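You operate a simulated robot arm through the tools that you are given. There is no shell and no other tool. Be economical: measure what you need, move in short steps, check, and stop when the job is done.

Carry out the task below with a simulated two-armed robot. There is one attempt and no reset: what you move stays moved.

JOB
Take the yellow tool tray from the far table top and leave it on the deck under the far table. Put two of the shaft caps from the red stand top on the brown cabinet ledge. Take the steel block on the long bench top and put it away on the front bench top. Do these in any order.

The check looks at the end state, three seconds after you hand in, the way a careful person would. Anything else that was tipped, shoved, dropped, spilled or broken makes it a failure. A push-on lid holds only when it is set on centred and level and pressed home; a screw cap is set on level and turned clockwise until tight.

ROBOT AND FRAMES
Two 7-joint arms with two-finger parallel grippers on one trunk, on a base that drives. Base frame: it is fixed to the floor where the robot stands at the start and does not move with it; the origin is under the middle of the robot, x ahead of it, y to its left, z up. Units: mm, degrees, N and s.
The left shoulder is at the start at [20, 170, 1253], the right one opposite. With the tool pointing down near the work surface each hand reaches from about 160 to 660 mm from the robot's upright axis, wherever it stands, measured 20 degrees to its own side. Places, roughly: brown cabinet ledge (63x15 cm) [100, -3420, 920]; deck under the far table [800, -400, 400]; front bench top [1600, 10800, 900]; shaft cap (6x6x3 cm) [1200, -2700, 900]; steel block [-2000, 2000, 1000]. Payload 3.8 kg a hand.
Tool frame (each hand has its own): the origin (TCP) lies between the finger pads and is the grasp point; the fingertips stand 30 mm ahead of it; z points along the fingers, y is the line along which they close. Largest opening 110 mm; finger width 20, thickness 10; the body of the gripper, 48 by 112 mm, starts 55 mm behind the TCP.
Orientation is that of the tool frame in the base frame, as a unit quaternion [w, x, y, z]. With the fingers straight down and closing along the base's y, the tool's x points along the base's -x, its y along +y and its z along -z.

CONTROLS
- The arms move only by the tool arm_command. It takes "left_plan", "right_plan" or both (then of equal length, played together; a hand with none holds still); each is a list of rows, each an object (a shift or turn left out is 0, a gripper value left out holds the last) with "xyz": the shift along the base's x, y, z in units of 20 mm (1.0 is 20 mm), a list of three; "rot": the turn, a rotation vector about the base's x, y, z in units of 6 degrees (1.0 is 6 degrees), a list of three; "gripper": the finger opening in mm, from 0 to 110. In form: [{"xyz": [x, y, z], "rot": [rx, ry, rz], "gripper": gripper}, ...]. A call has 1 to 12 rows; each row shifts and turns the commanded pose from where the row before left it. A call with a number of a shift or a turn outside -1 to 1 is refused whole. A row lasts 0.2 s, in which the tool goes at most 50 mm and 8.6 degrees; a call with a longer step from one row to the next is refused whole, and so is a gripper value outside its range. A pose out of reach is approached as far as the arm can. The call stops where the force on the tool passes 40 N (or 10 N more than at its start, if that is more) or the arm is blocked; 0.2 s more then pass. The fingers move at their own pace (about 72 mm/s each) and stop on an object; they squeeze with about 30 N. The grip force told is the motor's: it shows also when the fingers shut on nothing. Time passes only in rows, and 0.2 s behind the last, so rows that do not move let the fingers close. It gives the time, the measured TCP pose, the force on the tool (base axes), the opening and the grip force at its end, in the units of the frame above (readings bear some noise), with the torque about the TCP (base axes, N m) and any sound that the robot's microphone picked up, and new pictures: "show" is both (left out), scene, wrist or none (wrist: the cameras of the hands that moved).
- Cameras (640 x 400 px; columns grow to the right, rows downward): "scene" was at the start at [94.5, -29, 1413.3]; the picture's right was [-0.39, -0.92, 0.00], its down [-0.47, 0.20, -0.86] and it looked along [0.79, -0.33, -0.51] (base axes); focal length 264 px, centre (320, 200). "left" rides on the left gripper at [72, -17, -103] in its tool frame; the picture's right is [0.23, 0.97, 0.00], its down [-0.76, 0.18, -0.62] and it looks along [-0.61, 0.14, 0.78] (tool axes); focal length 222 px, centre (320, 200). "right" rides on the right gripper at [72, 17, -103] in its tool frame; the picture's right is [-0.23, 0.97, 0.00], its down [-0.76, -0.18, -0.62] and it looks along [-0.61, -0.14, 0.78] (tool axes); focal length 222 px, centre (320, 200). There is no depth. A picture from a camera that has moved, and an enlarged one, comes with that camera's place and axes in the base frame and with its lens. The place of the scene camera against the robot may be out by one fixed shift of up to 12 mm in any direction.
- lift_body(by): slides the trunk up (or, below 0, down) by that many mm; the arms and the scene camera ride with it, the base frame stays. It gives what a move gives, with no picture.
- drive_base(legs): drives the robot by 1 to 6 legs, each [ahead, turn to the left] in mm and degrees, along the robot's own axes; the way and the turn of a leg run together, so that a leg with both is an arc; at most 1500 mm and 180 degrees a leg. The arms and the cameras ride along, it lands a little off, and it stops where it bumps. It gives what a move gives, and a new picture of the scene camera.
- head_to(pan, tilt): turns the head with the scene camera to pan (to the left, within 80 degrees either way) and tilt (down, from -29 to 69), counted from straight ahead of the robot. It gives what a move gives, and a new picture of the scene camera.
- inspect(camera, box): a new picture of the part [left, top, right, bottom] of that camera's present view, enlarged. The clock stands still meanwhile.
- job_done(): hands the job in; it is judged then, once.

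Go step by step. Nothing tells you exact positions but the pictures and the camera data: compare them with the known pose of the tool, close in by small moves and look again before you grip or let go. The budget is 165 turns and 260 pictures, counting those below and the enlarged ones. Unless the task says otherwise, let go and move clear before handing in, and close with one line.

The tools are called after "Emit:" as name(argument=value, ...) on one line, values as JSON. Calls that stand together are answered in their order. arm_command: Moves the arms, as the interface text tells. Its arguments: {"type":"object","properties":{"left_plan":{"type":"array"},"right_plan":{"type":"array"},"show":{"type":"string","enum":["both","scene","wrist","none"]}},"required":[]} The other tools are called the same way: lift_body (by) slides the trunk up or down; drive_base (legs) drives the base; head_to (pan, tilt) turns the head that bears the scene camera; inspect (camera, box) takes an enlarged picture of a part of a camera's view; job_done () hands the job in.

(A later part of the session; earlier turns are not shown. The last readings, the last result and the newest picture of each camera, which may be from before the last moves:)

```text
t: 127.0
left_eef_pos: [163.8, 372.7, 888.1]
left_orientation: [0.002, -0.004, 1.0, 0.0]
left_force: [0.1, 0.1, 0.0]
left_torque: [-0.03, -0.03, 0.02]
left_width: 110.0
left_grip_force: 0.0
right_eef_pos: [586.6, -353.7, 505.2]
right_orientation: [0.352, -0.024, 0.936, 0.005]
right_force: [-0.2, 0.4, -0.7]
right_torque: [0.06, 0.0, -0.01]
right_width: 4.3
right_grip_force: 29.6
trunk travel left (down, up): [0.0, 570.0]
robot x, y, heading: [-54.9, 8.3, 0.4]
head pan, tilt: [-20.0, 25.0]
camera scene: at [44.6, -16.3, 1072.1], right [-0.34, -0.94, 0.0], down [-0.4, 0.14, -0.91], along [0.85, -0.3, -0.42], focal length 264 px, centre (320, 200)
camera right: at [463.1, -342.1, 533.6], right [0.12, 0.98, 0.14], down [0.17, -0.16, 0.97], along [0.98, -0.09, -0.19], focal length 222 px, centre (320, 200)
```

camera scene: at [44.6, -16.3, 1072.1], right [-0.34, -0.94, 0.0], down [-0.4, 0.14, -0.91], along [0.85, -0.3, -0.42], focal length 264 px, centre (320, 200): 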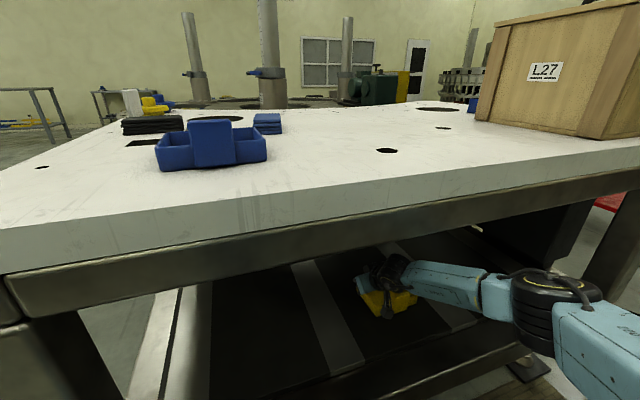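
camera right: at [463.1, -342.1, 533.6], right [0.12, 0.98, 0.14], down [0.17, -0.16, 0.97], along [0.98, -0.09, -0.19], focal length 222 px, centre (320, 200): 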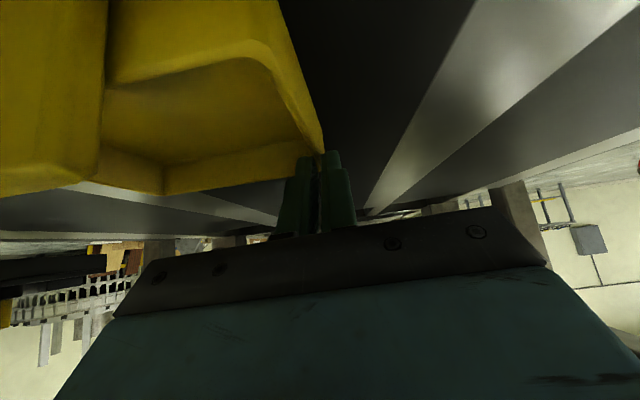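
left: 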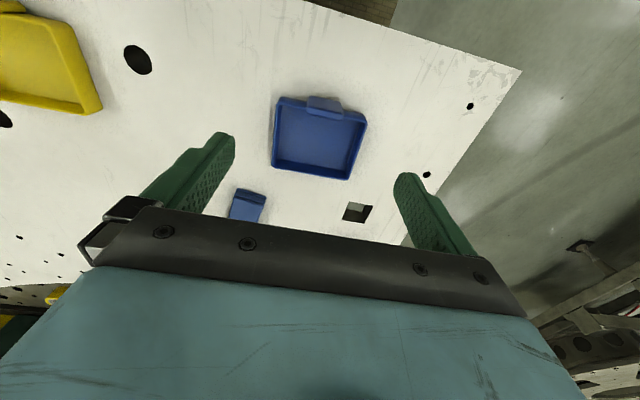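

Contact seems to begin (torque drops). Go on in small steps.

Emit:
arm_command(right_plan=[{"xyz": [0, 0, -0.2]}, {"xyz": [0, 0, -0.2]}, {}], show="none")

Emit:
arm_command(right_plan=[{"xyz": [0, 0, -0.2]}, {}], show="wrist")

```text
t: 127.8
left_eef_pos: [164.1, 372.8, 888.2]
left_orientation: [0.001, -0.004, 1.0, 0.0]
left_force: [0.9, -0.2, 0.5]
left_torque: [0.01, -0.01, 0.0]
left_width: 110.1
left_grip_force: 0.0
right_eef_pos: [586.7, -353.2, 498.7]
right_orientation: [0.355, -0.025, 0.935, 0.006]
right_force: [0.4, 0.9, 11.2]
right_torque: [-0.01, 0.48, -0.03]
right_width: 4.5
right_grip_force: 29.8
trunk travel left (down, up): [0.0, 570.0]
robot x, y, heading: [-53.8, 9.3, 0.3]
head pan, tilt: [-20.0, 25.0]
```

```text
t: 128.4
left_eef_pos: [161.2, 373.1, 888.8]
left_orientation: [0.002, -0.004, 1.0, 0.0]
left_force: [0.2, -0.1, -0.2]
left_torque: [-0.02, 0.03, 0.01]
left_width: 110.0
left_grip_force: 0.0
right_eef_pos: [587.3, -353.4, 499.8]
right_orientation: [0.357, -0.024, 0.934, 0.006]
right_force: [1.0, 0.1, 24.3]
right_torque: [0.02, -0.37, -0.06]
right_width: 4.6
right_grip_force: 30.4
trunk travel left (down, up): [0.0, 570.0]
robot x, y, heading: [-57.3, 5.4, 0.2]
head pan, tilt: [-20.0, 25.0]
camera right: at [463.6, -342.3, 526.0], right [0.12, 0.98, 0.14], down [0.16, -0.16, 0.97], along [0.98, -0.1, -0.18], focal length 222 px, centre (320, 200)
```

right: 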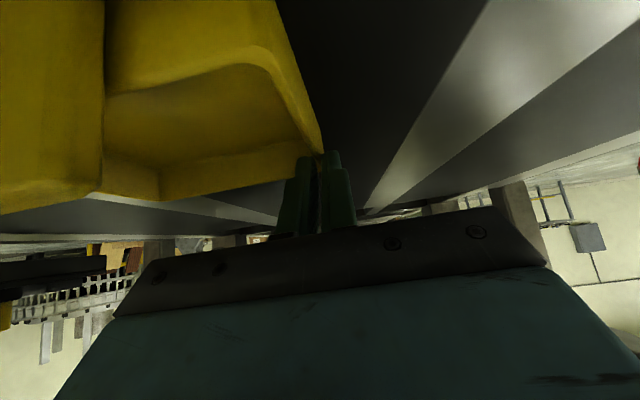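

The tray rests on the deck. Release, then retract up along the tool axis.

Emit:
arm_command(right_plan=[{"xyz": [0, 0, 0.1]}, {"gripper": 15}, {"gripper": 60}, {"gripper": 60}, {}], show="wrist")

Emit:
arm_command(right_plan=[{"xyz": [0, 0, 0.7]}, {"xyz": [0, 0, 0.7]}, {"xyz": [0, 0, 0.7]}, {"xyz": [0, 0, 0.7]}], show="wrist")

```text
t: 129.7
left_eef_pos: [164.6, 372.4, 887.7]
left_orientation: [0.001, -0.005, 1.0, 0.001]
left_force: [0.6, 0.5, 0.4]
left_torque: [0.0, -0.01, 0.03]
left_width: 110.0
left_grip_force: 0.1
right_eef_pos: [585.3, -353.8, 495.4]
right_orientation: [0.352, -0.024, 0.936, 0.005]
right_force: [-0.3, -0.2, -0.4]
right_torque: [0.0, 0.01, -0.01]
right_width: 59.7
right_grip_force: 0.1
trunk travel left (down, up): [0.0, 570.0]
robot x, y, heading: [-52.2, 8.4, 0.5]
head pan, tilt: [-20.0, 25.0]
camera right: at [462.8, -342.3, 524.0], right [0.12, 0.98, 0.14], down [0.17, -0.16, 0.97], along [0.98, -0.09, -0.19], focal length 222 px, centre (320, 200)
```

right: 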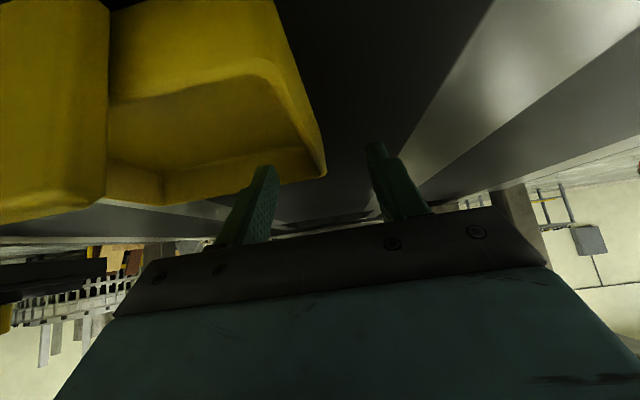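

```text
t: 130.7
left_eef_pos: [162.6, 371.8, 886.3]
left_orientation: [0.001, -0.004, 1.0, -0.001]
left_force: [0.2, 0.3, 0.6]
left_torque: [-0.02, 0.01, 0.02]
left_width: 110.2
left_grip_force: 0.1
right_eef_pos: [587.0, -353.3, 550.8]
right_orientation: [0.353, -0.024, 0.935, 0.006]
right_force: [-0.7, 0.2, 0.2]
right_torque: [-0.01, 0.01, -0.01]
right_width: 60.0
right_grip_force: 0.0
trunk travel left (down, up): [0.0, 570.0]
robot x, y, heading: [-53.9, 8.8, 0.3]
head pan, tilt: [-20.0, 25.0]
camera right: at [463.9, -342.2, 580.4], right [0.12, 0.98, 0.14], down [0.17, -0.16, 0.97], along [0.98, -0.1, -0.19], focal length 222 px, centre (320, 200)
```

right: 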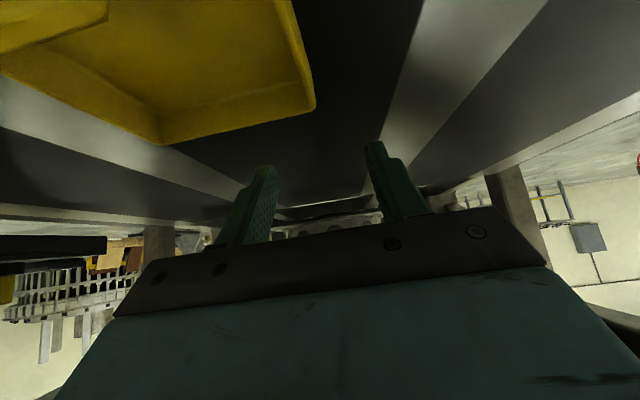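

Emit:
arm_command(right_plan=[{"xyz": [0, 0, 1]}, {"xyz": [0, 0, 1]}], show="none")

Emit:
drive_base(legs=[[-750, 0]])

Emit:
inspect(camera="scene", box=[140, 90, 460, 290])

```text
t: 131.2
left_eef_pos: [163.4, 372.3, 887.6]
left_orientation: [0.001, -0.005, 1.0, 0.001]
left_force: [0.7, 0.2, 0.7]
left_torque: [-0.01, 0.01, -0.01]
left_width: 110.3
left_grip_force: 0.1
right_eef_pos: [585.7, -353.5, 592.3]
right_orientation: [0.353, -0.023, 0.936, 0.005]
right_force: [-0.7, 0.4, 0.7]
right_torque: [0.02, 0.04, -0.03]
right_width: 60.1
right_grip_force: 0.0
trunk travel left (down, up): [0.0, 570.0]
robot x, y, heading: [-50.2, 8.8, 0.4]
head pan, tilt: [-20.0, 25.0]
```

```text
t: 135.3
left_eef_pos: [-583.0, 368.8, 886.3]
left_orientation: [0.0, 0.002, 1.0, 0.0]
left_force: [-0.3, -0.2, 0.2]
left_torque: [0.03, 0.01, 0.02]
left_width: 110.0
left_grip_force: 0.0
right_eef_pos: [-167.6, -361.9, 591.3]
right_orientation: [0.352, -0.018, 0.936, 0.002]
right_force: [0.0, 0.1, -0.2]
right_torque: [0.01, -0.02, 0.02]
right_width: 59.9
right_grip_force: 0.0
trunk travel left (down, up): [0.0, 570.0]
robot x, y, heading: [-803.2, 7.0, 0.1]
head pan, tilt: [-20.0, 25.0]
camera scene: at [-705.5, -18.8, 1072.2], right [-0.35, -0.94, 0.0], down [-0.4, 0.15, -0.91], along [0.85, -0.31, -0.42], focal length 264 px, centre (320, 200)
```

scene: 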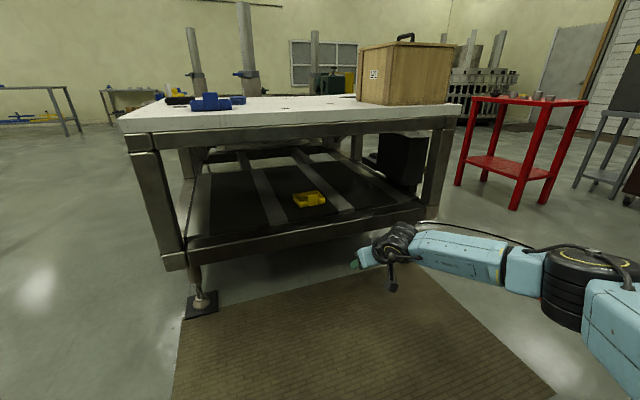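

```text
2.00 times, centred on (300, 190) of scene
camera zoom: at [-705.5, -18.8, 1072.2], right [-0.35, -0.94, 0.0], down [-0.4, 0.15, -0.91], along [0.85, -0.31, -0.42], focal length 528 px, centre (360, 220)
```

zoom: 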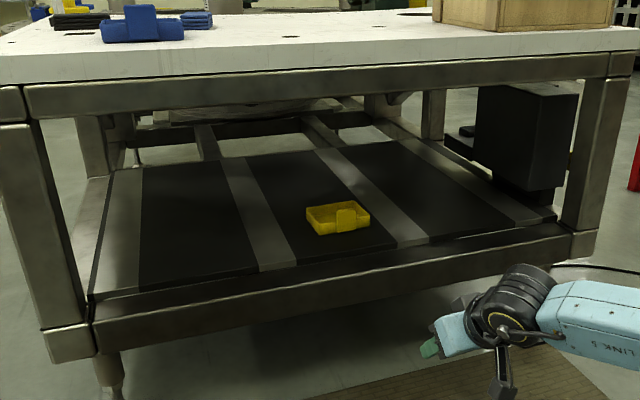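

Tray is on the deck. Next: caps. Raise the trunk, straighten the right tool, and head towards the red stand.

Emit:
lift_body(by=400)

Emit:
arm_command(right_plan=[{"xyz": [-0.5, 0, 1], "rot": [0, 1, 0]}, {"xyz": [-0.5, 0, 1], "rot": [0, 1, 0]}, {"xyz": [-0.5, 0, 1], "rot": [0, 1, 0]}, {"xyz": [-0.5, 0, 1], "rot": [0, 1, 0]}, {"xyz": [-0.5, 0, 1], "rot": [0, 1, 0]}, {"xyz": [-0.5, 0, 1], "rot": [0, 1, 0]}, {"xyz": [-0.5, 0, 0], "rot": [0, 0.85, 0], "gripper": 100}], show="none")

Emit:
drive_base(legs=[[0, -65], [1400, 0], [700, 0]])

Emit:
head_to(pan=10, tilt=20)

```text
t: 139.1
left_eef_pos: [-582.8, 368.6, 1286.7]
left_orientation: [0.0, 0.002, 1.0, -0.001]
left_force: [0.6, 0.4, -0.4]
left_torque: [-0.01, 0.01, 0.0]
left_width: 110.0
left_grip_force: 0.1
right_eef_pos: [-167.1, -362.5, 991.0]
right_orientation: [0.351, -0.018, 0.936, 0.002]
right_force: [0.4, -1.0, -0.8]
right_torque: [0.03, -0.01, -0.02]
right_width: 60.0
right_grip_force: 0.0
trunk travel left (down, up): [-400.0, 170.0]
robot x, y, heading: [-806.4, 9.2, -0.2]
head pan, tilt: [-20.0, 25.0]
```

```text
t: 140.7
left_eef_pos: [-581.4, 368.5, 1288.2]
left_orientation: [0.001, 0.002, 1.0, 0.0]
left_force: [0.2, -1.0, -0.9]
left_torque: [-0.03, 0.01, 0.0]
left_width: 109.8
left_grip_force: 0.1
right_eef_pos: [-238.2, -361.0, 1111.7]
right_orientation: [0.0, -0.016, 1.0, 0.01]
right_force: [0.2, 0.1, 0.4]
right_torque: [-0.02, 0.01, 0.0]
right_width: 100.0
right_grip_force: 0.1
trunk travel left (down, up): [-400.0, 170.0]
robot x, y, heading: [-804.5, 8.7, -0.1]
head pan, tilt: [-20.0, 25.0]
```

```text
t: 153.9
left_eef_pos: [427.3, -1954.0, 1288.1]
left_orientation: [0.001, 0.554, 0.833, 0.0]
left_force: [-0.1, 0.4, 0.1]
left_torque: [-0.03, 0.01, 0.0]
left_width: 109.9
left_grip_force: 0.1
right_eef_pos: [-111.7, -2555.5, 1111.5]
right_orientation: [0.006, 0.539, 0.842, 0.007]
right_force: [0.7, -1.2, 0.3]
right_torque: [-0.01, 0.01, 0.04]
right_width: 99.9
right_grip_force: 0.1
trunk travel left (down, up): [-400.0, 170.0]
robot x, y, heading: [7.9, -1887.9, -67.3]
head pan, tilt: [-20.0, 25.0]
camera scene: at [11.8, -1996.2, 1472.1], right [-1.0, -0.05, 0.0], down [-0.02, 0.42, -0.91], along [0.04, -0.91, -0.42], focal length 264 px, centre (320, 200)
```

scene: 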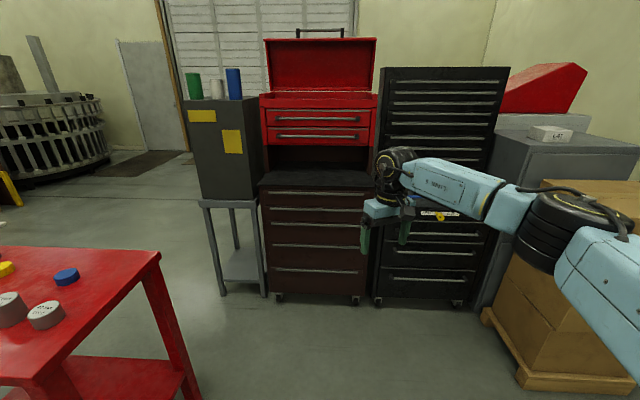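

```text
t: 154.8
left_eef_pos: [428.1, -1954.8, 1286.9]
left_orientation: [0.0, 0.554, 0.833, 0.0]
left_force: [0.6, -0.5, -0.1]
left_torque: [0.01, 0.02, 0.0]
left_width: 109.9
left_grip_force: 0.1
right_eef_pos: [-111.4, -2555.3, 1111.2]
right_orientation: [0.007, 0.539, 0.842, 0.007]
right_force: [-0.1, -0.5, -0.1]
right_torque: [-0.02, -0.01, -0.03]
right_width: 100.0
right_grip_force: 0.0
trunk travel left (down, up): [-400.0, 170.0]
robot x, y, heading: [6.8, -1889.2, -67.4]
head pan, tilt: [10.0, 20.0]
camera scene: at [57.6, -1982.4, 1480.2], right [-0.84, -0.54, 0.0], down [-0.18, 0.29, -0.94], along [0.51, -0.79, -0.34], focal length 264 px, centre (320, 200)
```

scene: 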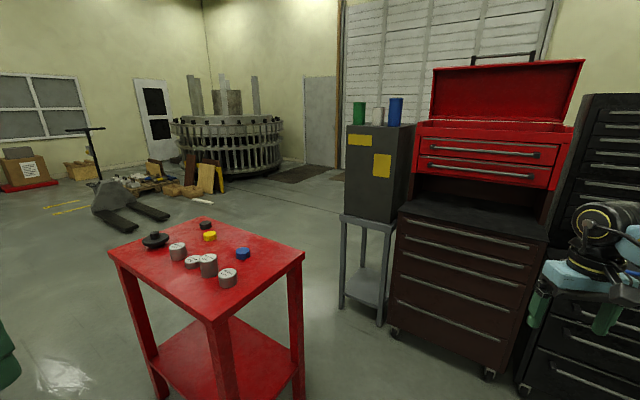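

Emit:
inspect(camera="scene", box=[120, 205, 280, 305])

Emit:
inspect(camera="scene", box=[380, 120, 600, 260])

```text
4.00 times, centred on (200, 255) of scene
camera zoom: at [57.6, -1982.4, 1480.2], right [-0.84, -0.54, 0.0], down [-0.18, 0.29, -0.94], along [0.51, -0.79, -0.34], focal length 1056 px, centre (800, -20)
```

zoom: 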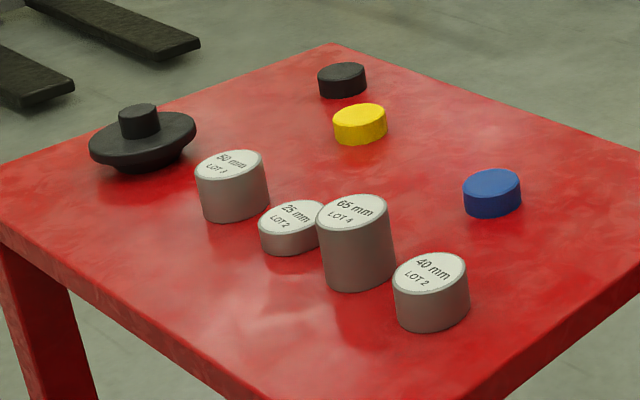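

```text
2.86 times, centred on (490, 190) of scene
camera zoom: at [57.6, -1982.4, 1480.2], right [-0.84, -0.54, 0.0], down [-0.18, 0.29, -0.94], along [0.51, -0.79, -0.34], focal length 754 px, centre (-166, 229)
```

zoom: 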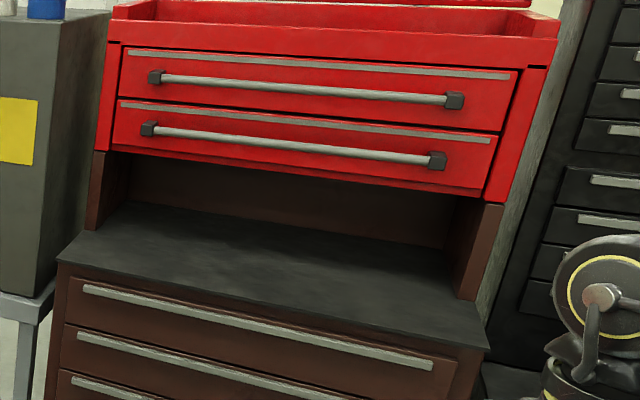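

The three coloured discs (black, yellow, blue) are the shaft caps, near the back edge of the stand (top spans x 650–1340, y −2320…−2770). I'll approach from the +y side facing −y and use both hands for blue and yellow.

Emit:
drive_base(legs=[[0, 67.4], [960, 0], [0, -90]])

Emit:
head_to(pan=0, tilt=45)

```text
t: 166.6
left_eef_pos: [1335.0, -2119.2, 1287.9]
left_orientation: [0.0, 0.712, 0.702, -0.001]
left_force: [0.0, 0.3, -0.7]
left_torque: [-0.01, 0.04, 0.02]
left_width: 109.8
left_grip_force: 0.0
right_eef_pos: [599.4, -2455.1, 1111.7]
right_orientation: [0.008, 0.7, 0.714, 0.006]
right_force: [0.1, -0.4, -0.4]
right_torque: [-0.02, -0.03, 0.01]
right_width: 100.1
right_grip_force: 0.1
trunk travel left (down, up): [-400.0, 170.0]
robot x, y, heading: [974.4, -1896.3, -91.0]
head pan, tilt: [10.0, 20.0]
camera scene: at [980.7, -2001.5, 1480.2], right [-0.99, -0.16, 0.0], down [-0.05, 0.34, -0.94], along [0.15, -0.93, -0.34], focal length 264 px, centre (320, 200)
```

scene: 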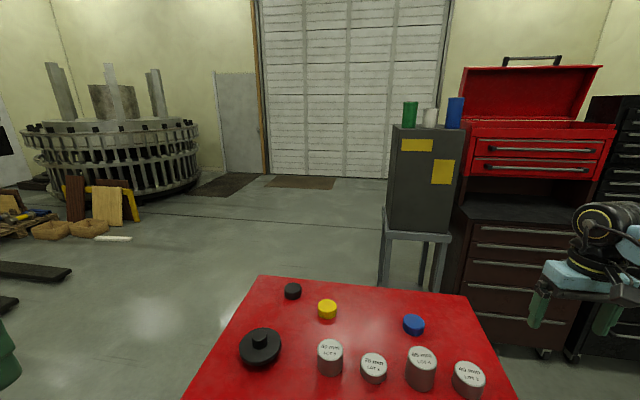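

```text
t: 167.5
left_eef_pos: [1335.3, -2119.8, 1287.2]
left_orientation: [0.0, 0.712, 0.702, 0.0]
left_force: [0.6, -0.1, 0.2]
left_torque: [0.02, -0.03, -0.01]
left_width: 110.1
left_grip_force: 0.2
right_eef_pos: [600.3, -2455.2, 1111.0]
right_orientation: [0.008, 0.7, 0.714, 0.006]
right_force: [0.3, 0.5, 1.0]
right_torque: [0.0, -0.01, -0.02]
right_width: 100.1
right_grip_force: 0.1
trunk travel left (down, up): [-400.0, 170.0]
robot x, y, heading: [975.7, -1898.1, -91.2]
head pan, tilt: [0.0, 45.0]
camera scene: at [964.9, -1990.9, 1441.6], right [-1.0, 0.02, 0.0], down [0.01, 0.71, -0.71], along [-0.01, -0.71, -0.71], focal length 264 px, centre (320, 200)
```

scene: 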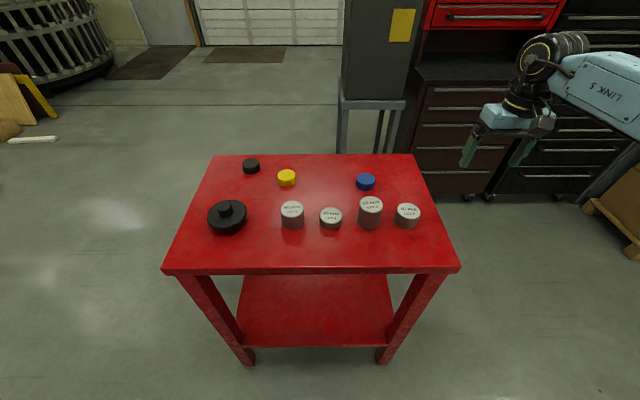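

Emit:
drive_base(legs=[[150, 1]])

Emit:
arm_command(left_plan=[{"xyz": [0, -1, -0.5]}, {"xyz": [-0.5, -1, -0.5]}, {"xyz": [-1, -1, -0.5]}, {"xyz": [-1, -1, -0.5]}, {"xyz": [-1, -1, -0.5]}, {"xyz": [-1, -1, -0.5]}, {"xyz": [-1, -1, -0.5]}, {"xyz": [-1, -1, -0.5]}, {"xyz": [-1, -1, -0.5]}, {"xyz": [-1, -1, -0.5]}, {"xyz": [-1, -1, -0.5]}, {"xyz": [-1, -1, -0.5]}], right_plan=[{"xyz": [1, 0, 0]}, {"xyz": [1, 0, 0]}, {"xyz": [1, 0, 0]}, {"xyz": [1, 0, 0]}, {"xyz": [1, 0, 0]}, {"xyz": [1, 0, 0]}, {"xyz": [1, 0, 0]}, {"xyz": [1, 0, 0]}, {"xyz": [1, 0, 0]}, {"xyz": [1, 0, 0]}, {}, {}], show="both")

```text
t: 168.9
left_eef_pos: [1338.8, -2266.0, 1286.7]
left_orientation: [0.0, 0.706, 0.708, 0.0]
left_force: [-0.6, -0.2, 0.6]
left_torque: [0.03, 0.03, -0.02]
left_width: 110.0
left_grip_force: 0.1
right_eef_pos: [609.5, -2612.3, 1111.2]
right_orientation: [0.007, 0.693, 0.72, 0.006]
right_force: [0.4, 0.1, 0.2]
right_torque: [0.02, 0.0, 0.01]
right_width: 99.8
right_grip_force: 0.0
trunk travel left (down, up): [-400.0, 170.0]
robot x, y, heading: [974.2, -2048.8, -90.0]
head pan, tilt: [0.0, 45.0]
camera scene: at [965.6, -2142.8, 1441.5], right [-1.0, 0.0, 0.0], down [0.0, 0.71, -0.71], along [0.0, -0.71, -0.71], focal length 264 px, centre (320, 200)
```

scene: 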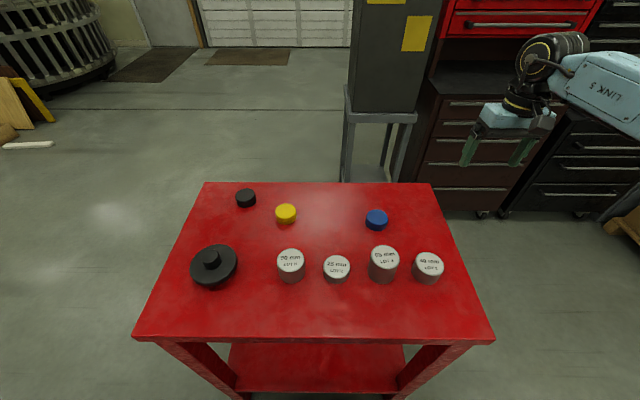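

```text
t: 171.5
left_eef_pos: [1126.5, -2505.4, 1167.9]
left_orientation: [0.0, 0.706, 0.708, 0.0]
left_force: [0.1, -0.6, -0.1]
left_torque: [-0.02, 0.01, -0.02]
left_width: 110.0
left_grip_force: 0.0
right_eef_pos: [809.1, -2612.3, 1111.9]
right_orientation: [0.008, 0.693, 0.721, 0.005]
right_force: [0.3, -0.3, -0.1]
right_torque: [-0.02, -0.06, 0.01]
right_width: 100.0
right_grip_force: 0.1
trunk travel left (down, up): [-400.0, 170.0]
robot x, y, heading: [975.8, -2045.9, -89.6]
head pan, tilt: [0.0, 45.0]
camera scene: at [965.0, -2142.4, 1441.5], right [-1.0, 0.0, 0.0], down [0.0, 0.71, -0.71], along [0.0, -0.71, -0.71], focal length 264 px, centre (320, 200)
camera right: at [822.1, -2539.0, 1213.7], right [0.98, -0.19, 0.02], down [-0.16, -0.77, 0.62], along [-0.1, -0.61, -0.78], focal length 222 px, centre (320, 200)
camera left: at [1110.4, -2432.9, 1268.7], right [0.97, 0.23, 0.0], down [0.18, -0.76, 0.62], along [0.14, -0.61, -0.78], focal length 222 px, centre (320, 200)
```

scene: 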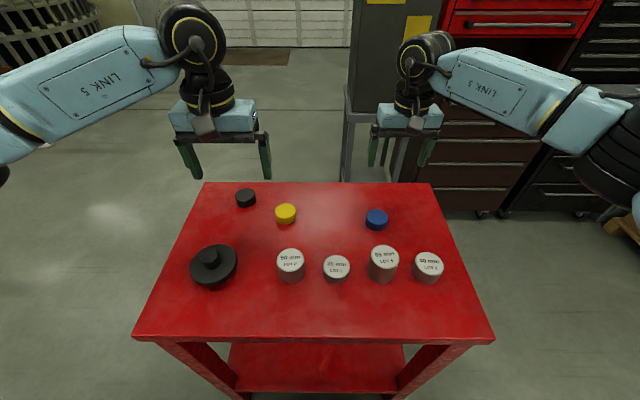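
right: 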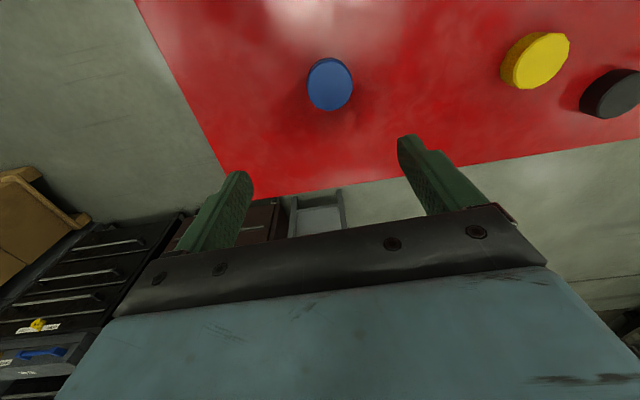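
left: 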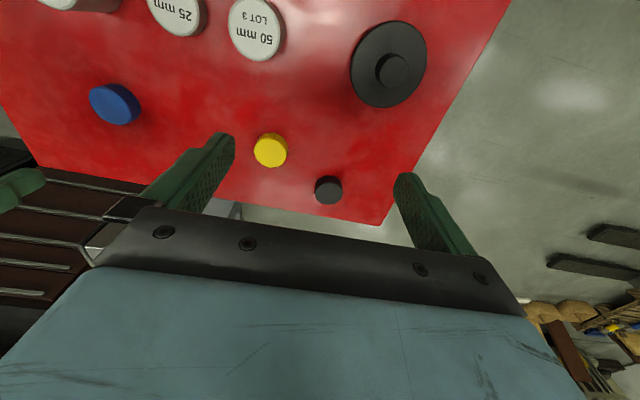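

Emit:
arm_command(left_plan=[{"xyz": [-0.37, -0.62, -0.93]}, {"xyz": [-0.37, -0.62, -0.93]}, {"xyz": [-0.37, -0.62, -0.93]}, {"xyz": [-0.37, -0.62, -0.93]}, {"xyz": [-0.37, -0.62, -0.93]}, {"xyz": [-0.37, -0.62, -0.93]}, {"xyz": [-0.37, -0.62, -0.93]}, {"xyz": [-0.37, -0.62, -0.93]}, {"xyz": [-0.37, -0.62, -0.93]}], right_plan=[{"xyz": [0.1, 0.105, -0.62]}, {"xyz": [0.1, 0.105, -0.62]}, {"xyz": [0.1, 0.105, -0.62]}, {"xyz": [0.1, 0.105, -0.62]}, {"xyz": [0.1, 0.105, -0.62]}, {"xyz": [0.1, 0.105, -0.62]}, {"xyz": [0.1, 0.105, -0.62]}, {"xyz": [0.1, 0.105, -0.62]}, {"xyz": [0.1, 0.105, -0.62]}], show="wrist")

```text
t: 173.5
left_eef_pos: [1060.2, -2615.8, 1000.5]
left_orientation: [0.0, 0.707, 0.708, 0.0]
left_force: [0.0, -0.2, 0.1]
left_torque: [0.0, -0.03, 0.0]
left_width: 110.1
left_grip_force: 0.0
right_eef_pos: [826.7, -2594.0, 999.7]
right_orientation: [0.008, 0.693, 0.721, 0.006]
right_force: [1.2, -0.6, -0.2]
right_torque: [0.03, -0.04, 0.02]
right_width: 100.0
right_grip_force: 0.1
trunk travel left (down, up): [-400.0, 170.0]
robot x, y, heading: [973.0, -2049.1, -89.6]
head pan, tilt: [0.0, 45.0]
camera right: at [838.2, -2520.4, 1102.6], right [0.98, -0.19, 0.02], down [-0.16, -0.77, 0.62], along [-0.1, -0.61, -0.78], focal length 222 px, centre (320, 200)
camera left: at [1044.2, -2543.6, 1102.4], right [0.97, 0.23, 0.0], down [0.18, -0.76, 0.62], along [0.14, -0.61, -0.78], focal length 222 px, centre (320, 200)
```

right: 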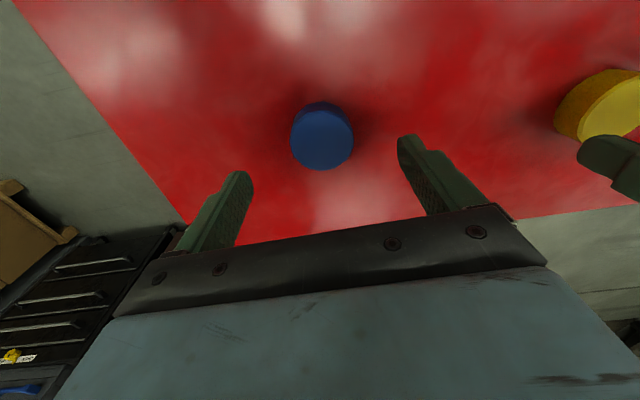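
left: 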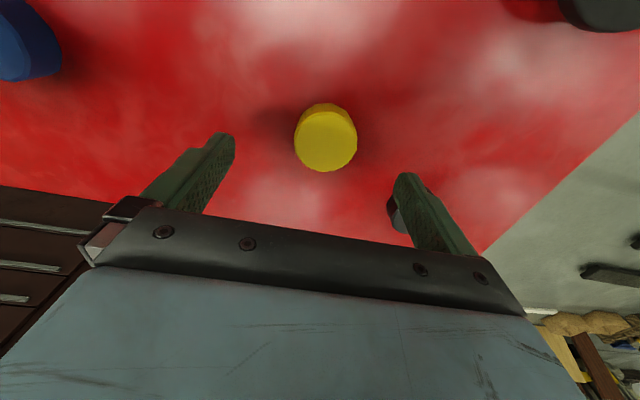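

Both caps are centred between the fingers. Descend.

Emit:
arm_command(left_plan=[{"xyz": [0.1, 0, -0.85]}, {"xyz": [0.1, 0, -0.85]}, {"xyz": [0, 0, -0.85]}, {"xyz": [0, 0, -0.7]}, {}], right_plan=[{"xyz": [0, 0, -0.85]}, {"xyz": [0, 0, -0.85]}, {"xyz": [0, 0, -0.85]}, {"xyz": [0, 0, -0.7]}, {}], show="wrist")

```text
t: 174.7
left_eef_pos: [1063.9, -2615.8, 934.4]
left_orientation: [0.001, 0.706, 0.708, 0.0]
left_force: [1.3, 0.4, 0.5]
left_torque: [0.0, 0.0, -0.02]
left_width: 109.9
left_grip_force: 0.0
right_eef_pos: [826.1, -2595.3, 935.2]
right_orientation: [0.009, 0.693, 0.721, 0.006]
right_force: [-0.4, 0.0, 0.2]
right_torque: [0.02, 0.0, 0.02]
right_width: 100.0
right_grip_force: 0.1
trunk travel left (down, up): [-400.0, 170.0]
robot x, y, heading: [973.4, -2047.4, -89.8]
head pan, tilt: [0.0, 45.0]
camera right: at [838.6, -2520.6, 1038.1], right [0.98, -0.19, 0.02], down [-0.16, -0.77, 0.62], along [-0.1, -0.61, -0.78], focal length 222 px, centre (320, 200)
camera left: at [1047.8, -2544.1, 1036.0], right [0.97, 0.23, 0.0], down [0.18, -0.76, 0.62], along [0.14, -0.61, -0.78], focal length 222 px, centre (320, 200)
```

right: 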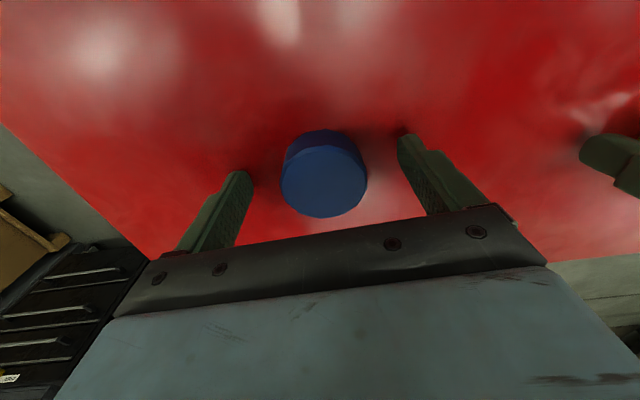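
left: 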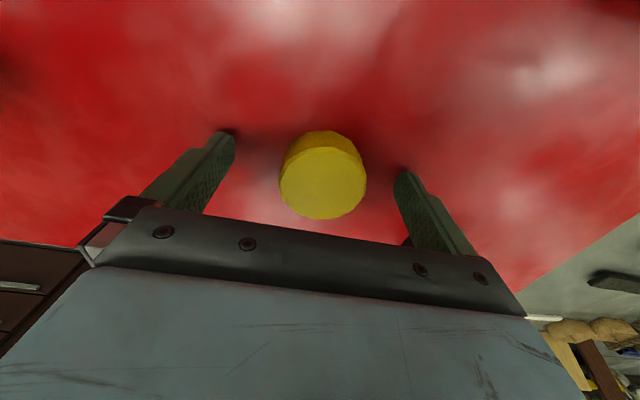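

Emit:
arm_command(left_plan=[{"gripper": 50}, {"gripper": 40}, {"gripper": 40}, {"gripper": 40}, {}], right_plan=[{"gripper": 50}, {"gripper": 40}, {"gripper": 40}, {"gripper": 40}, {}], show="wrist")

```text
t: 175.9
left_eef_pos: [1065.4, -2615.7, 935.1]
left_orientation: [0.0, 0.706, 0.708, -0.001]
left_force: [-0.6, -0.3, 0.4]
left_torque: [-0.05, 0.01, 0.01]
left_width: 53.9
left_grip_force: 30.1
right_eef_pos: [826.1, -2593.8, 936.5]
right_orientation: [0.008, 0.693, 0.72, 0.006]
right_force: [0.4, 0.3, 0.9]
right_torque: [0.01, 0.0, 0.0]
right_width: 54.7
right_grip_force: 29.8
trunk travel left (down, up): [-400.0, 170.0]
robot x, y, heading: [976.5, -2045.9, -89.9]
head pan, tilt: [0.0, 45.0]
camera right: at [838.6, -2520.7, 1038.4], right [0.98, -0.19, 0.02], down [-0.16, -0.77, 0.62], along [-0.1, -0.61, -0.78], focal length 222 px, centre (320, 200)
camera left: at [1047.8, -2544.1, 1036.2], right [0.97, 0.23, 0.0], down [0.18, -0.76, 0.62], along [0.14, -0.61, -0.78], focal length 222 px, centre (320, 200)
```

right: 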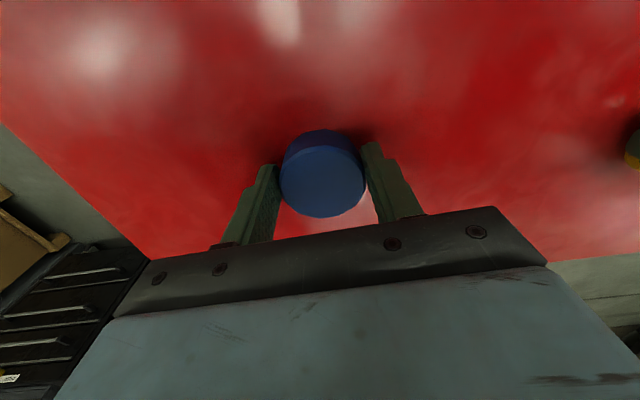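
left: 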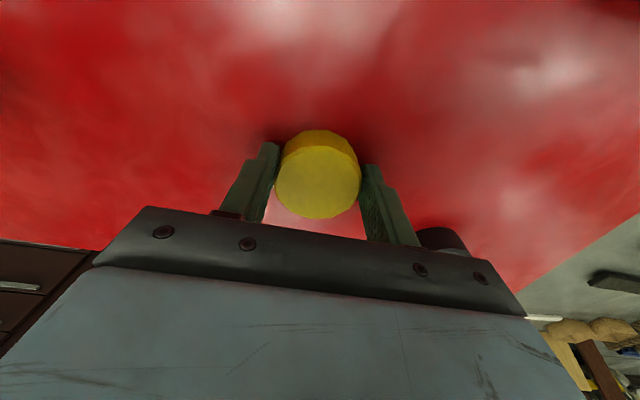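

Both held. Lift well clear, back up and head for the cabinet.

Emit:
arm_command(left_plan=[{"xyz": [0, 0, 0.5]}, {"xyz": [0, 0, 1]}, {"xyz": [0, 0, 1]}, {"xyz": [0, 0, 1]}, {"xyz": [0, 0, 1]}, {"xyz": [0, 0, 1]}, {"xyz": [0, 0.5, 1]}, {"xyz": [0, 1, 1]}, {"xyz": [0, 1, 1]}], right_plan=[{"xyz": [0, 0, 0.5]}, {"xyz": [0, 0, 1]}, {"xyz": [0, 0, 1]}, {"xyz": [0, 0, 1]}, {"xyz": [0, 0, 1]}, {"xyz": [0, 0, 1]}, {"xyz": [0, 0.5, 1]}, {"xyz": [0, 1, 1]}, {"xyz": [0, 1, 1]}], show="scene")

```text
t: 177.9
left_eef_pos: [1065.3, -2563.9, 1104.1]
left_orientation: [0.0, 0.706, 0.708, 0.0]
left_force: [0.7, 0.5, -0.5]
left_torque: [-0.04, 0.01, 0.04]
left_width: 54.1
left_grip_force: 30.1
right_eef_pos: [826.4, -2542.7, 1108.9]
right_orientation: [0.008, 0.693, 0.721, 0.006]
right_force: [1.1, -0.2, 0.1]
right_torque: [-0.01, -0.06, 0.0]
right_width: 54.9
right_grip_force: 29.7
trunk travel left (down, up): [-400.0, 170.0]
robot x, y, heading: [977.2, -2041.0, -89.7]
head pan, tilt: [0.0, 45.0]
camera scene: at [965.7, -2140.8, 1441.7], right [-1.0, 0.0, 0.0], down [0.0, 0.71, -0.71], along [0.0, -0.71, -0.71], focal length 264 px, centre (320, 200)
```

scene: 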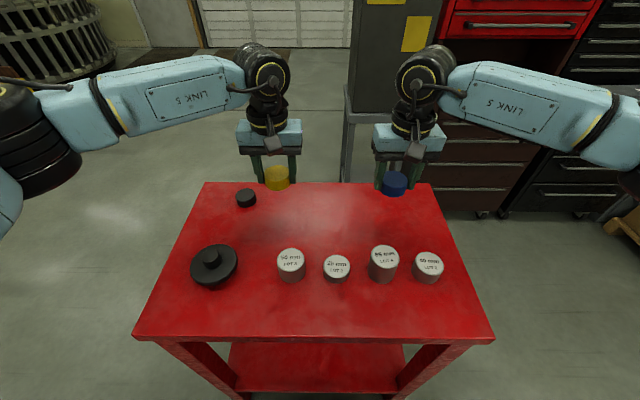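

Emit:
drive_base(legs=[[-200, 0], [0, -90], [880, 0], [0, 90], [800, 0]])

Emit:
head_to(pan=0, tilt=30)

```text
t: 195.2
left_eef_pos: [235.4, -3166.1, 1102.9]
left_orientation: [0.001, 0.699, 0.715, -0.001]
left_force: [-0.5, -0.6, 0.2]
left_torque: [-0.01, 0.01, -0.01]
left_width: 53.9
left_grip_force: 29.6
right_eef_pos: [-3.5, -3148.2, 1106.5]
right_orientation: [0.008, 0.686, 0.728, 0.006]
right_force: [0.6, -0.2, -1.4]
right_torque: [0.0, 0.02, 0.01]
right_width: 54.5
right_grip_force: 30.4
trunk travel left (down, up): [-400.0, 170.0]
robot x, y, heading: [132.4, -2649.1, -88.7]
head pan, tilt: [0.0, 45.0]
camera scene: at [127.4, -2744.2, 1441.5], right [-1.0, -0.02, 0.0], down [-0.02, 0.71, -0.71], along [0.02, -0.71, -0.71], focal length 264 px, centre (320, 200)
```

scene: 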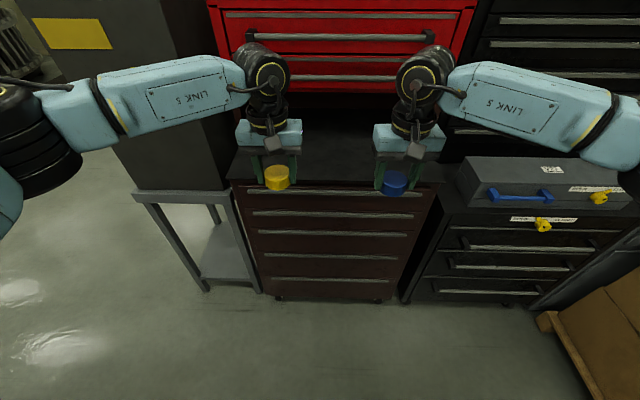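

```text
t: 196.0
left_eef_pos: [236.3, -3166.8, 1102.9]
left_orientation: [0.001, 0.699, 0.715, -0.001]
left_force: [-0.8, -0.4, 0.7]
left_torque: [0.0, 0.0, 0.01]
left_width: 54.3
left_grip_force: 30.1
right_eef_pos: [-3.1, -3149.2, 1106.7]
right_orientation: [0.007, 0.686, 0.728, 0.006]
right_force: [0.8, 0.3, -0.8]
right_torque: [-0.01, 0.03, 0.01]
right_width: 54.7
right_grip_force: 30.3
trunk travel left (down, up): [-400.0, 170.0]
robot x, y, heading: [133.5, -2649.1, -88.8]
head pan, tilt: [0.0, 30.0]
camera scene: at [127.6, -2753.0, 1464.1], right [-1.0, -0.02, 0.0], down [-0.01, 0.5, -0.87], along [0.02, -0.87, -0.5], focal length 264 px, centre (320, 200)
```

scene: 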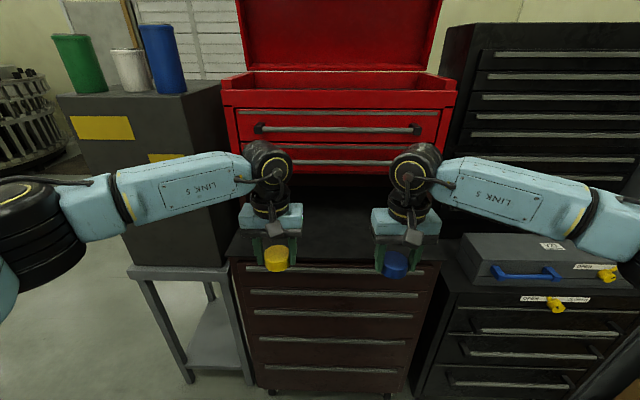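

Emit:
drive_base(legs=[[190, -1.2]])

Emit:
arm_command(left_plan=[{"xyz": [0, 0, -0.5]}, {"xyz": [0, 0, -1]}, {"xyz": [0, 0, -1]}], right_plan=[{"xyz": [0, 0, -0.5]}, {"xyz": [0, 0, -1]}, {"xyz": [0, 0, -1]}], show="both")

```text
t: 197.6
left_eef_pos: [227.6, -3361.5, 1103.3]
left_orientation: [0.0, 0.705, 0.709, 0.0]
left_force: [0.6, -0.1, -0.5]
left_torque: [0.01, -0.01, 0.01]
left_width: 53.9
left_grip_force: 29.7
right_eef_pos: [-10.1, -3340.3, 1107.3]
right_orientation: [0.007, 0.693, 0.721, 0.007]
right_force: [0.4, 0.2, 0.1]
right_torque: [0.02, -0.01, -0.01]
right_width: 54.5
right_grip_force: 30.2
trunk travel left (down, up): [-400.0, 170.0]
robot x, y, heading: [136.1, -2840.6, -89.9]
head pan, tilt: [0.0, 30.0]
camera scene: at [127.9, -2947.0, 1464.1], right [-1.0, 0.0, 0.0], down [0.0, 0.5, -0.87], along [0.0, -0.87, -0.5], focal length 264 px, centre (320, 200)
```

scene: 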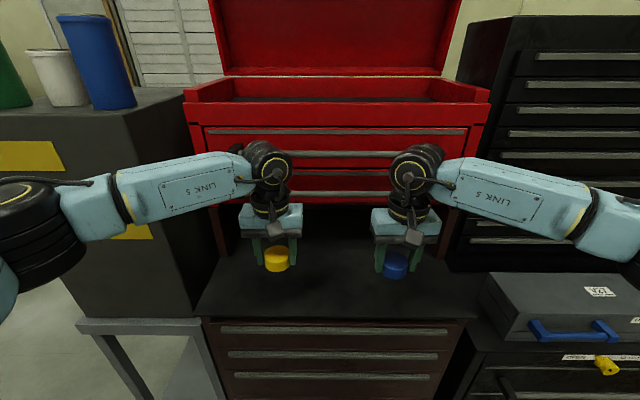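

```text
t: 198.4
left_eef_pos: [227.2, -3362.3, 1056.0]
left_orientation: [0.001, 0.706, 0.708, 0.0]
left_force: [0.6, -0.1, -0.3]
left_torque: [0.01, -0.01, -0.01]
left_width: 53.7
left_grip_force: 29.8
right_eef_pos: [-11.1, -3337.8, 1057.8]
right_orientation: [0.008, 0.692, 0.721, 0.006]
right_force: [0.7, -0.9, -0.7]
right_torque: [-0.02, -0.01, -0.01]
right_width: 54.8
right_grip_force: 30.0
trunk travel left (down, up): [-400.0, 170.0]
robot x, y, heading: [134.2, -2841.8, -89.9]
head pan, tilt: [0.0, 30.0]
camera scene: at [127.9, -2946.3, 1464.2], right [-1.0, 0.0, 0.0], down [0.0, 0.5, -0.87], along [0.0, -0.87, -0.5], focal length 264 px, centre (320, 200)
camera right: at [1.9, -3265.2, 1159.7], right [0.98, -0.19, 0.02], down [-0.16, -0.77, 0.62], along [-0.1, -0.61, -0.78], focal length 222 px, centre (320, 200)
camera left: at [210.6, -3288.7, 1156.5], right [0.97, 0.23, 0.0], down [0.18, -0.76, 0.62], along [0.14, -0.61, -0.78], focal length 222 px, centre (320, 200)
```

scene: 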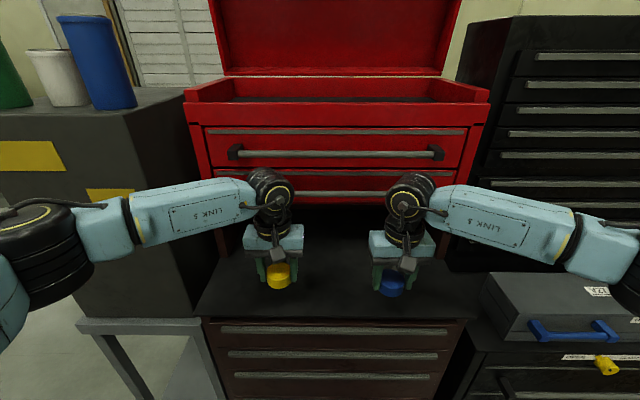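
right: 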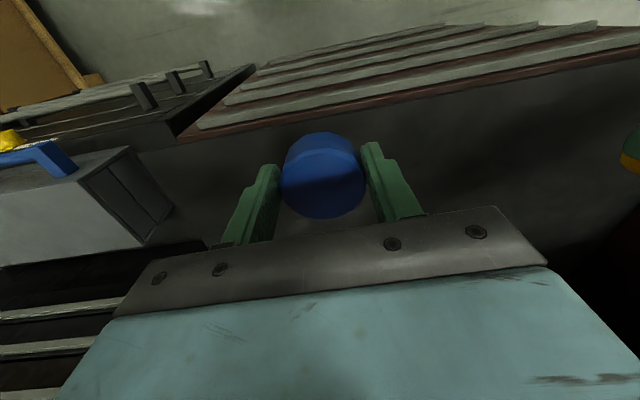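
left: 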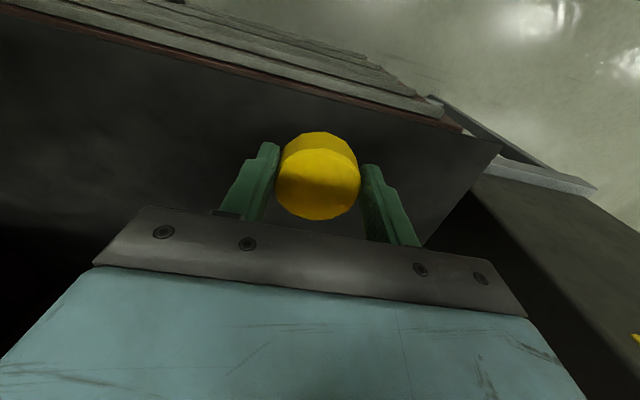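

The ledge front edge is at y≈−3340 and the chest face above at ≈−3504. I'll set both caps at y≈−3398.

Emit:
arm_command(left_plan=[{"xyz": [0, -0.36, -0.82]}, {"xyz": [0, -0.36, -0.82]}, {"xyz": [0, -0.36, -0.82]}, {"xyz": [0, -0.36, -0.82]}, {"xyz": [0, -0.36, -0.82]}, {}], right_plan=[{"xyz": [0, -0.6, -0.82]}, {"xyz": [0, -0.6, -0.82]}, {"xyz": [0, -0.6, -0.82]}, {"xyz": [0, -0.6, -0.82]}, {"xyz": [0, -0.6, -0.82]}, {}], show="both")

```text
t: 199.8
left_eef_pos: [229.2, -3397.0, 972.0]
left_orientation: [0.0, 0.705, 0.709, -0.001]
left_force: [0.1, 0.8, -0.2]
left_torque: [-0.01, 0.01, 0.02]
left_width: 53.9
left_grip_force: 29.8
right_eef_pos: [-10.8, -3400.0, 974.1]
right_orientation: [0.008, 0.693, 0.721, 0.005]
right_force: [0.3, 0.2, -0.2]
right_torque: [-0.02, 0.02, -0.03]
right_width: 54.7
right_grip_force: 30.3
trunk travel left (down, up): [-400.0, 170.0]
robot x, y, heading: [138.6, -2840.7, -89.7]
head pan, tilt: [0.0, 30.0]
camera scene: at [127.9, -2945.7, 1464.2], right [-1.0, 0.0, 0.0], down [0.0, 0.5, -0.87], along [0.0, -0.87, -0.5], focal length 264 px, centre (320, 200)
camera right: at [2.1, -3324.7, 1076.7], right [0.98, -0.19, 0.02], down [-0.16, -0.77, 0.62], along [-0.1, -0.61, -0.78], focal length 222 px, centre (320, 200)
camera left: at [211.5, -3324.6, 1073.6], right [0.97, 0.23, 0.0], down [0.18, -0.76, 0.62], along [0.14, -0.61, -0.78], focal length 222 px, centre (320, 200)
```

scene: 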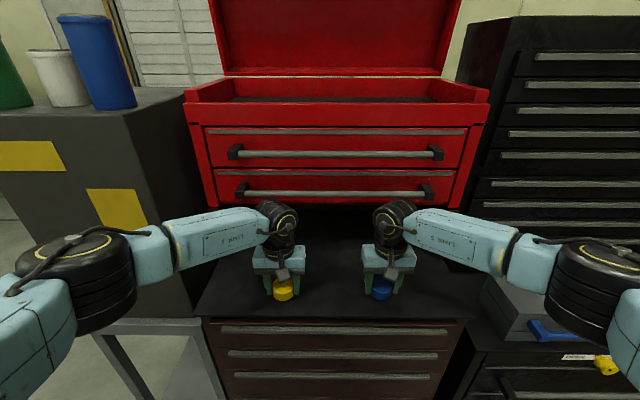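
right: 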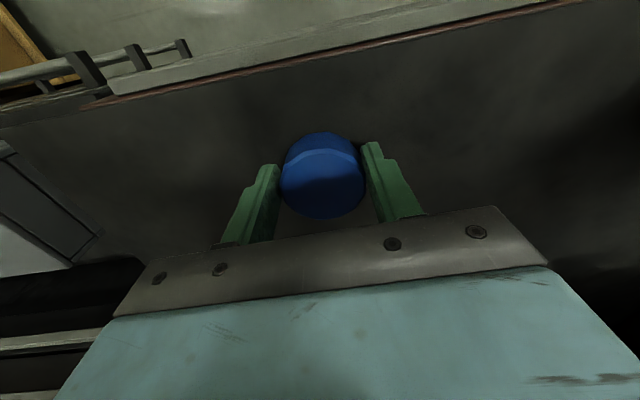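
left: 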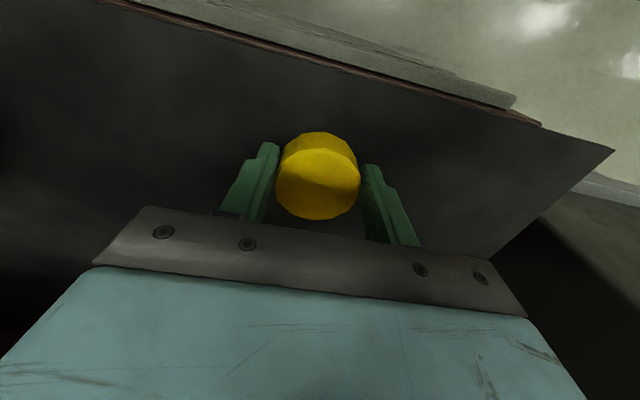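

Lower slowly until contact.

Emit:
arm_command(left_plan=[{"xyz": [0, 0, -0.25]}, {"xyz": [0, 0, -0.2]}, {}], right_plan=[{"xyz": [0, 0, -0.3]}, {"xyz": [0, 0, -0.2]}, {}], show="none")

Emit:
arm_command(left_plan=[{"xyz": [0, 0, -0.15]}, {"xyz": [0, 0, -0.15]}, {}], right_plan=[{"xyz": [0, 0, -0.15]}, {"xyz": [0, 0, -0.15]}, {}], show="none")

```text
t: 200.6
left_eef_pos: [228.4, -3396.4, 965.2]
left_orientation: [0.002, 0.706, 0.708, -0.002]
left_force: [0.8, -2.2, 10.2]
left_torque: [0.1, -0.04, -0.02]
left_width: 54.0
left_grip_force: 29.9
right_eef_pos: [-11.0, -3398.6, 966.0]
right_orientation: [0.008, 0.693, 0.721, 0.004]
right_force: [-2.4, -0.5, 10.4]
right_torque: [-0.13, 0.34, 0.07]
right_width: 54.4
right_grip_force: 30.5
trunk travel left (down, up): [-400.0, 170.0]
robot x, y, heading: [138.1, -2839.4, -89.6]
head pan, tilt: [0.0, 30.0]
```

```text
t: 201.4
left_eef_pos: [228.6, -3396.9, 961.1]
left_orientation: [0.003, 0.705, 0.709, -0.003]
left_force: [4.9, -2.9, 29.0]
left_torque: [-0.28, -0.16, 0.04]
left_width: 54.1
left_grip_force: 30.3
right_eef_pos: [-10.6, -3398.0, 962.3]
right_orientation: [0.009, 0.693, 0.721, 0.004]
right_force: [-2.3, -1.9, 25.0]
right_torque: [-0.32, 0.54, 0.08]
right_width: 54.4
right_grip_force: 30.4
trunk travel left (down, up): [-400.0, 170.0]
robot x, y, heading: [137.8, -2839.3, -89.9]
head pan, tilt: [0.0, 30.0]
```

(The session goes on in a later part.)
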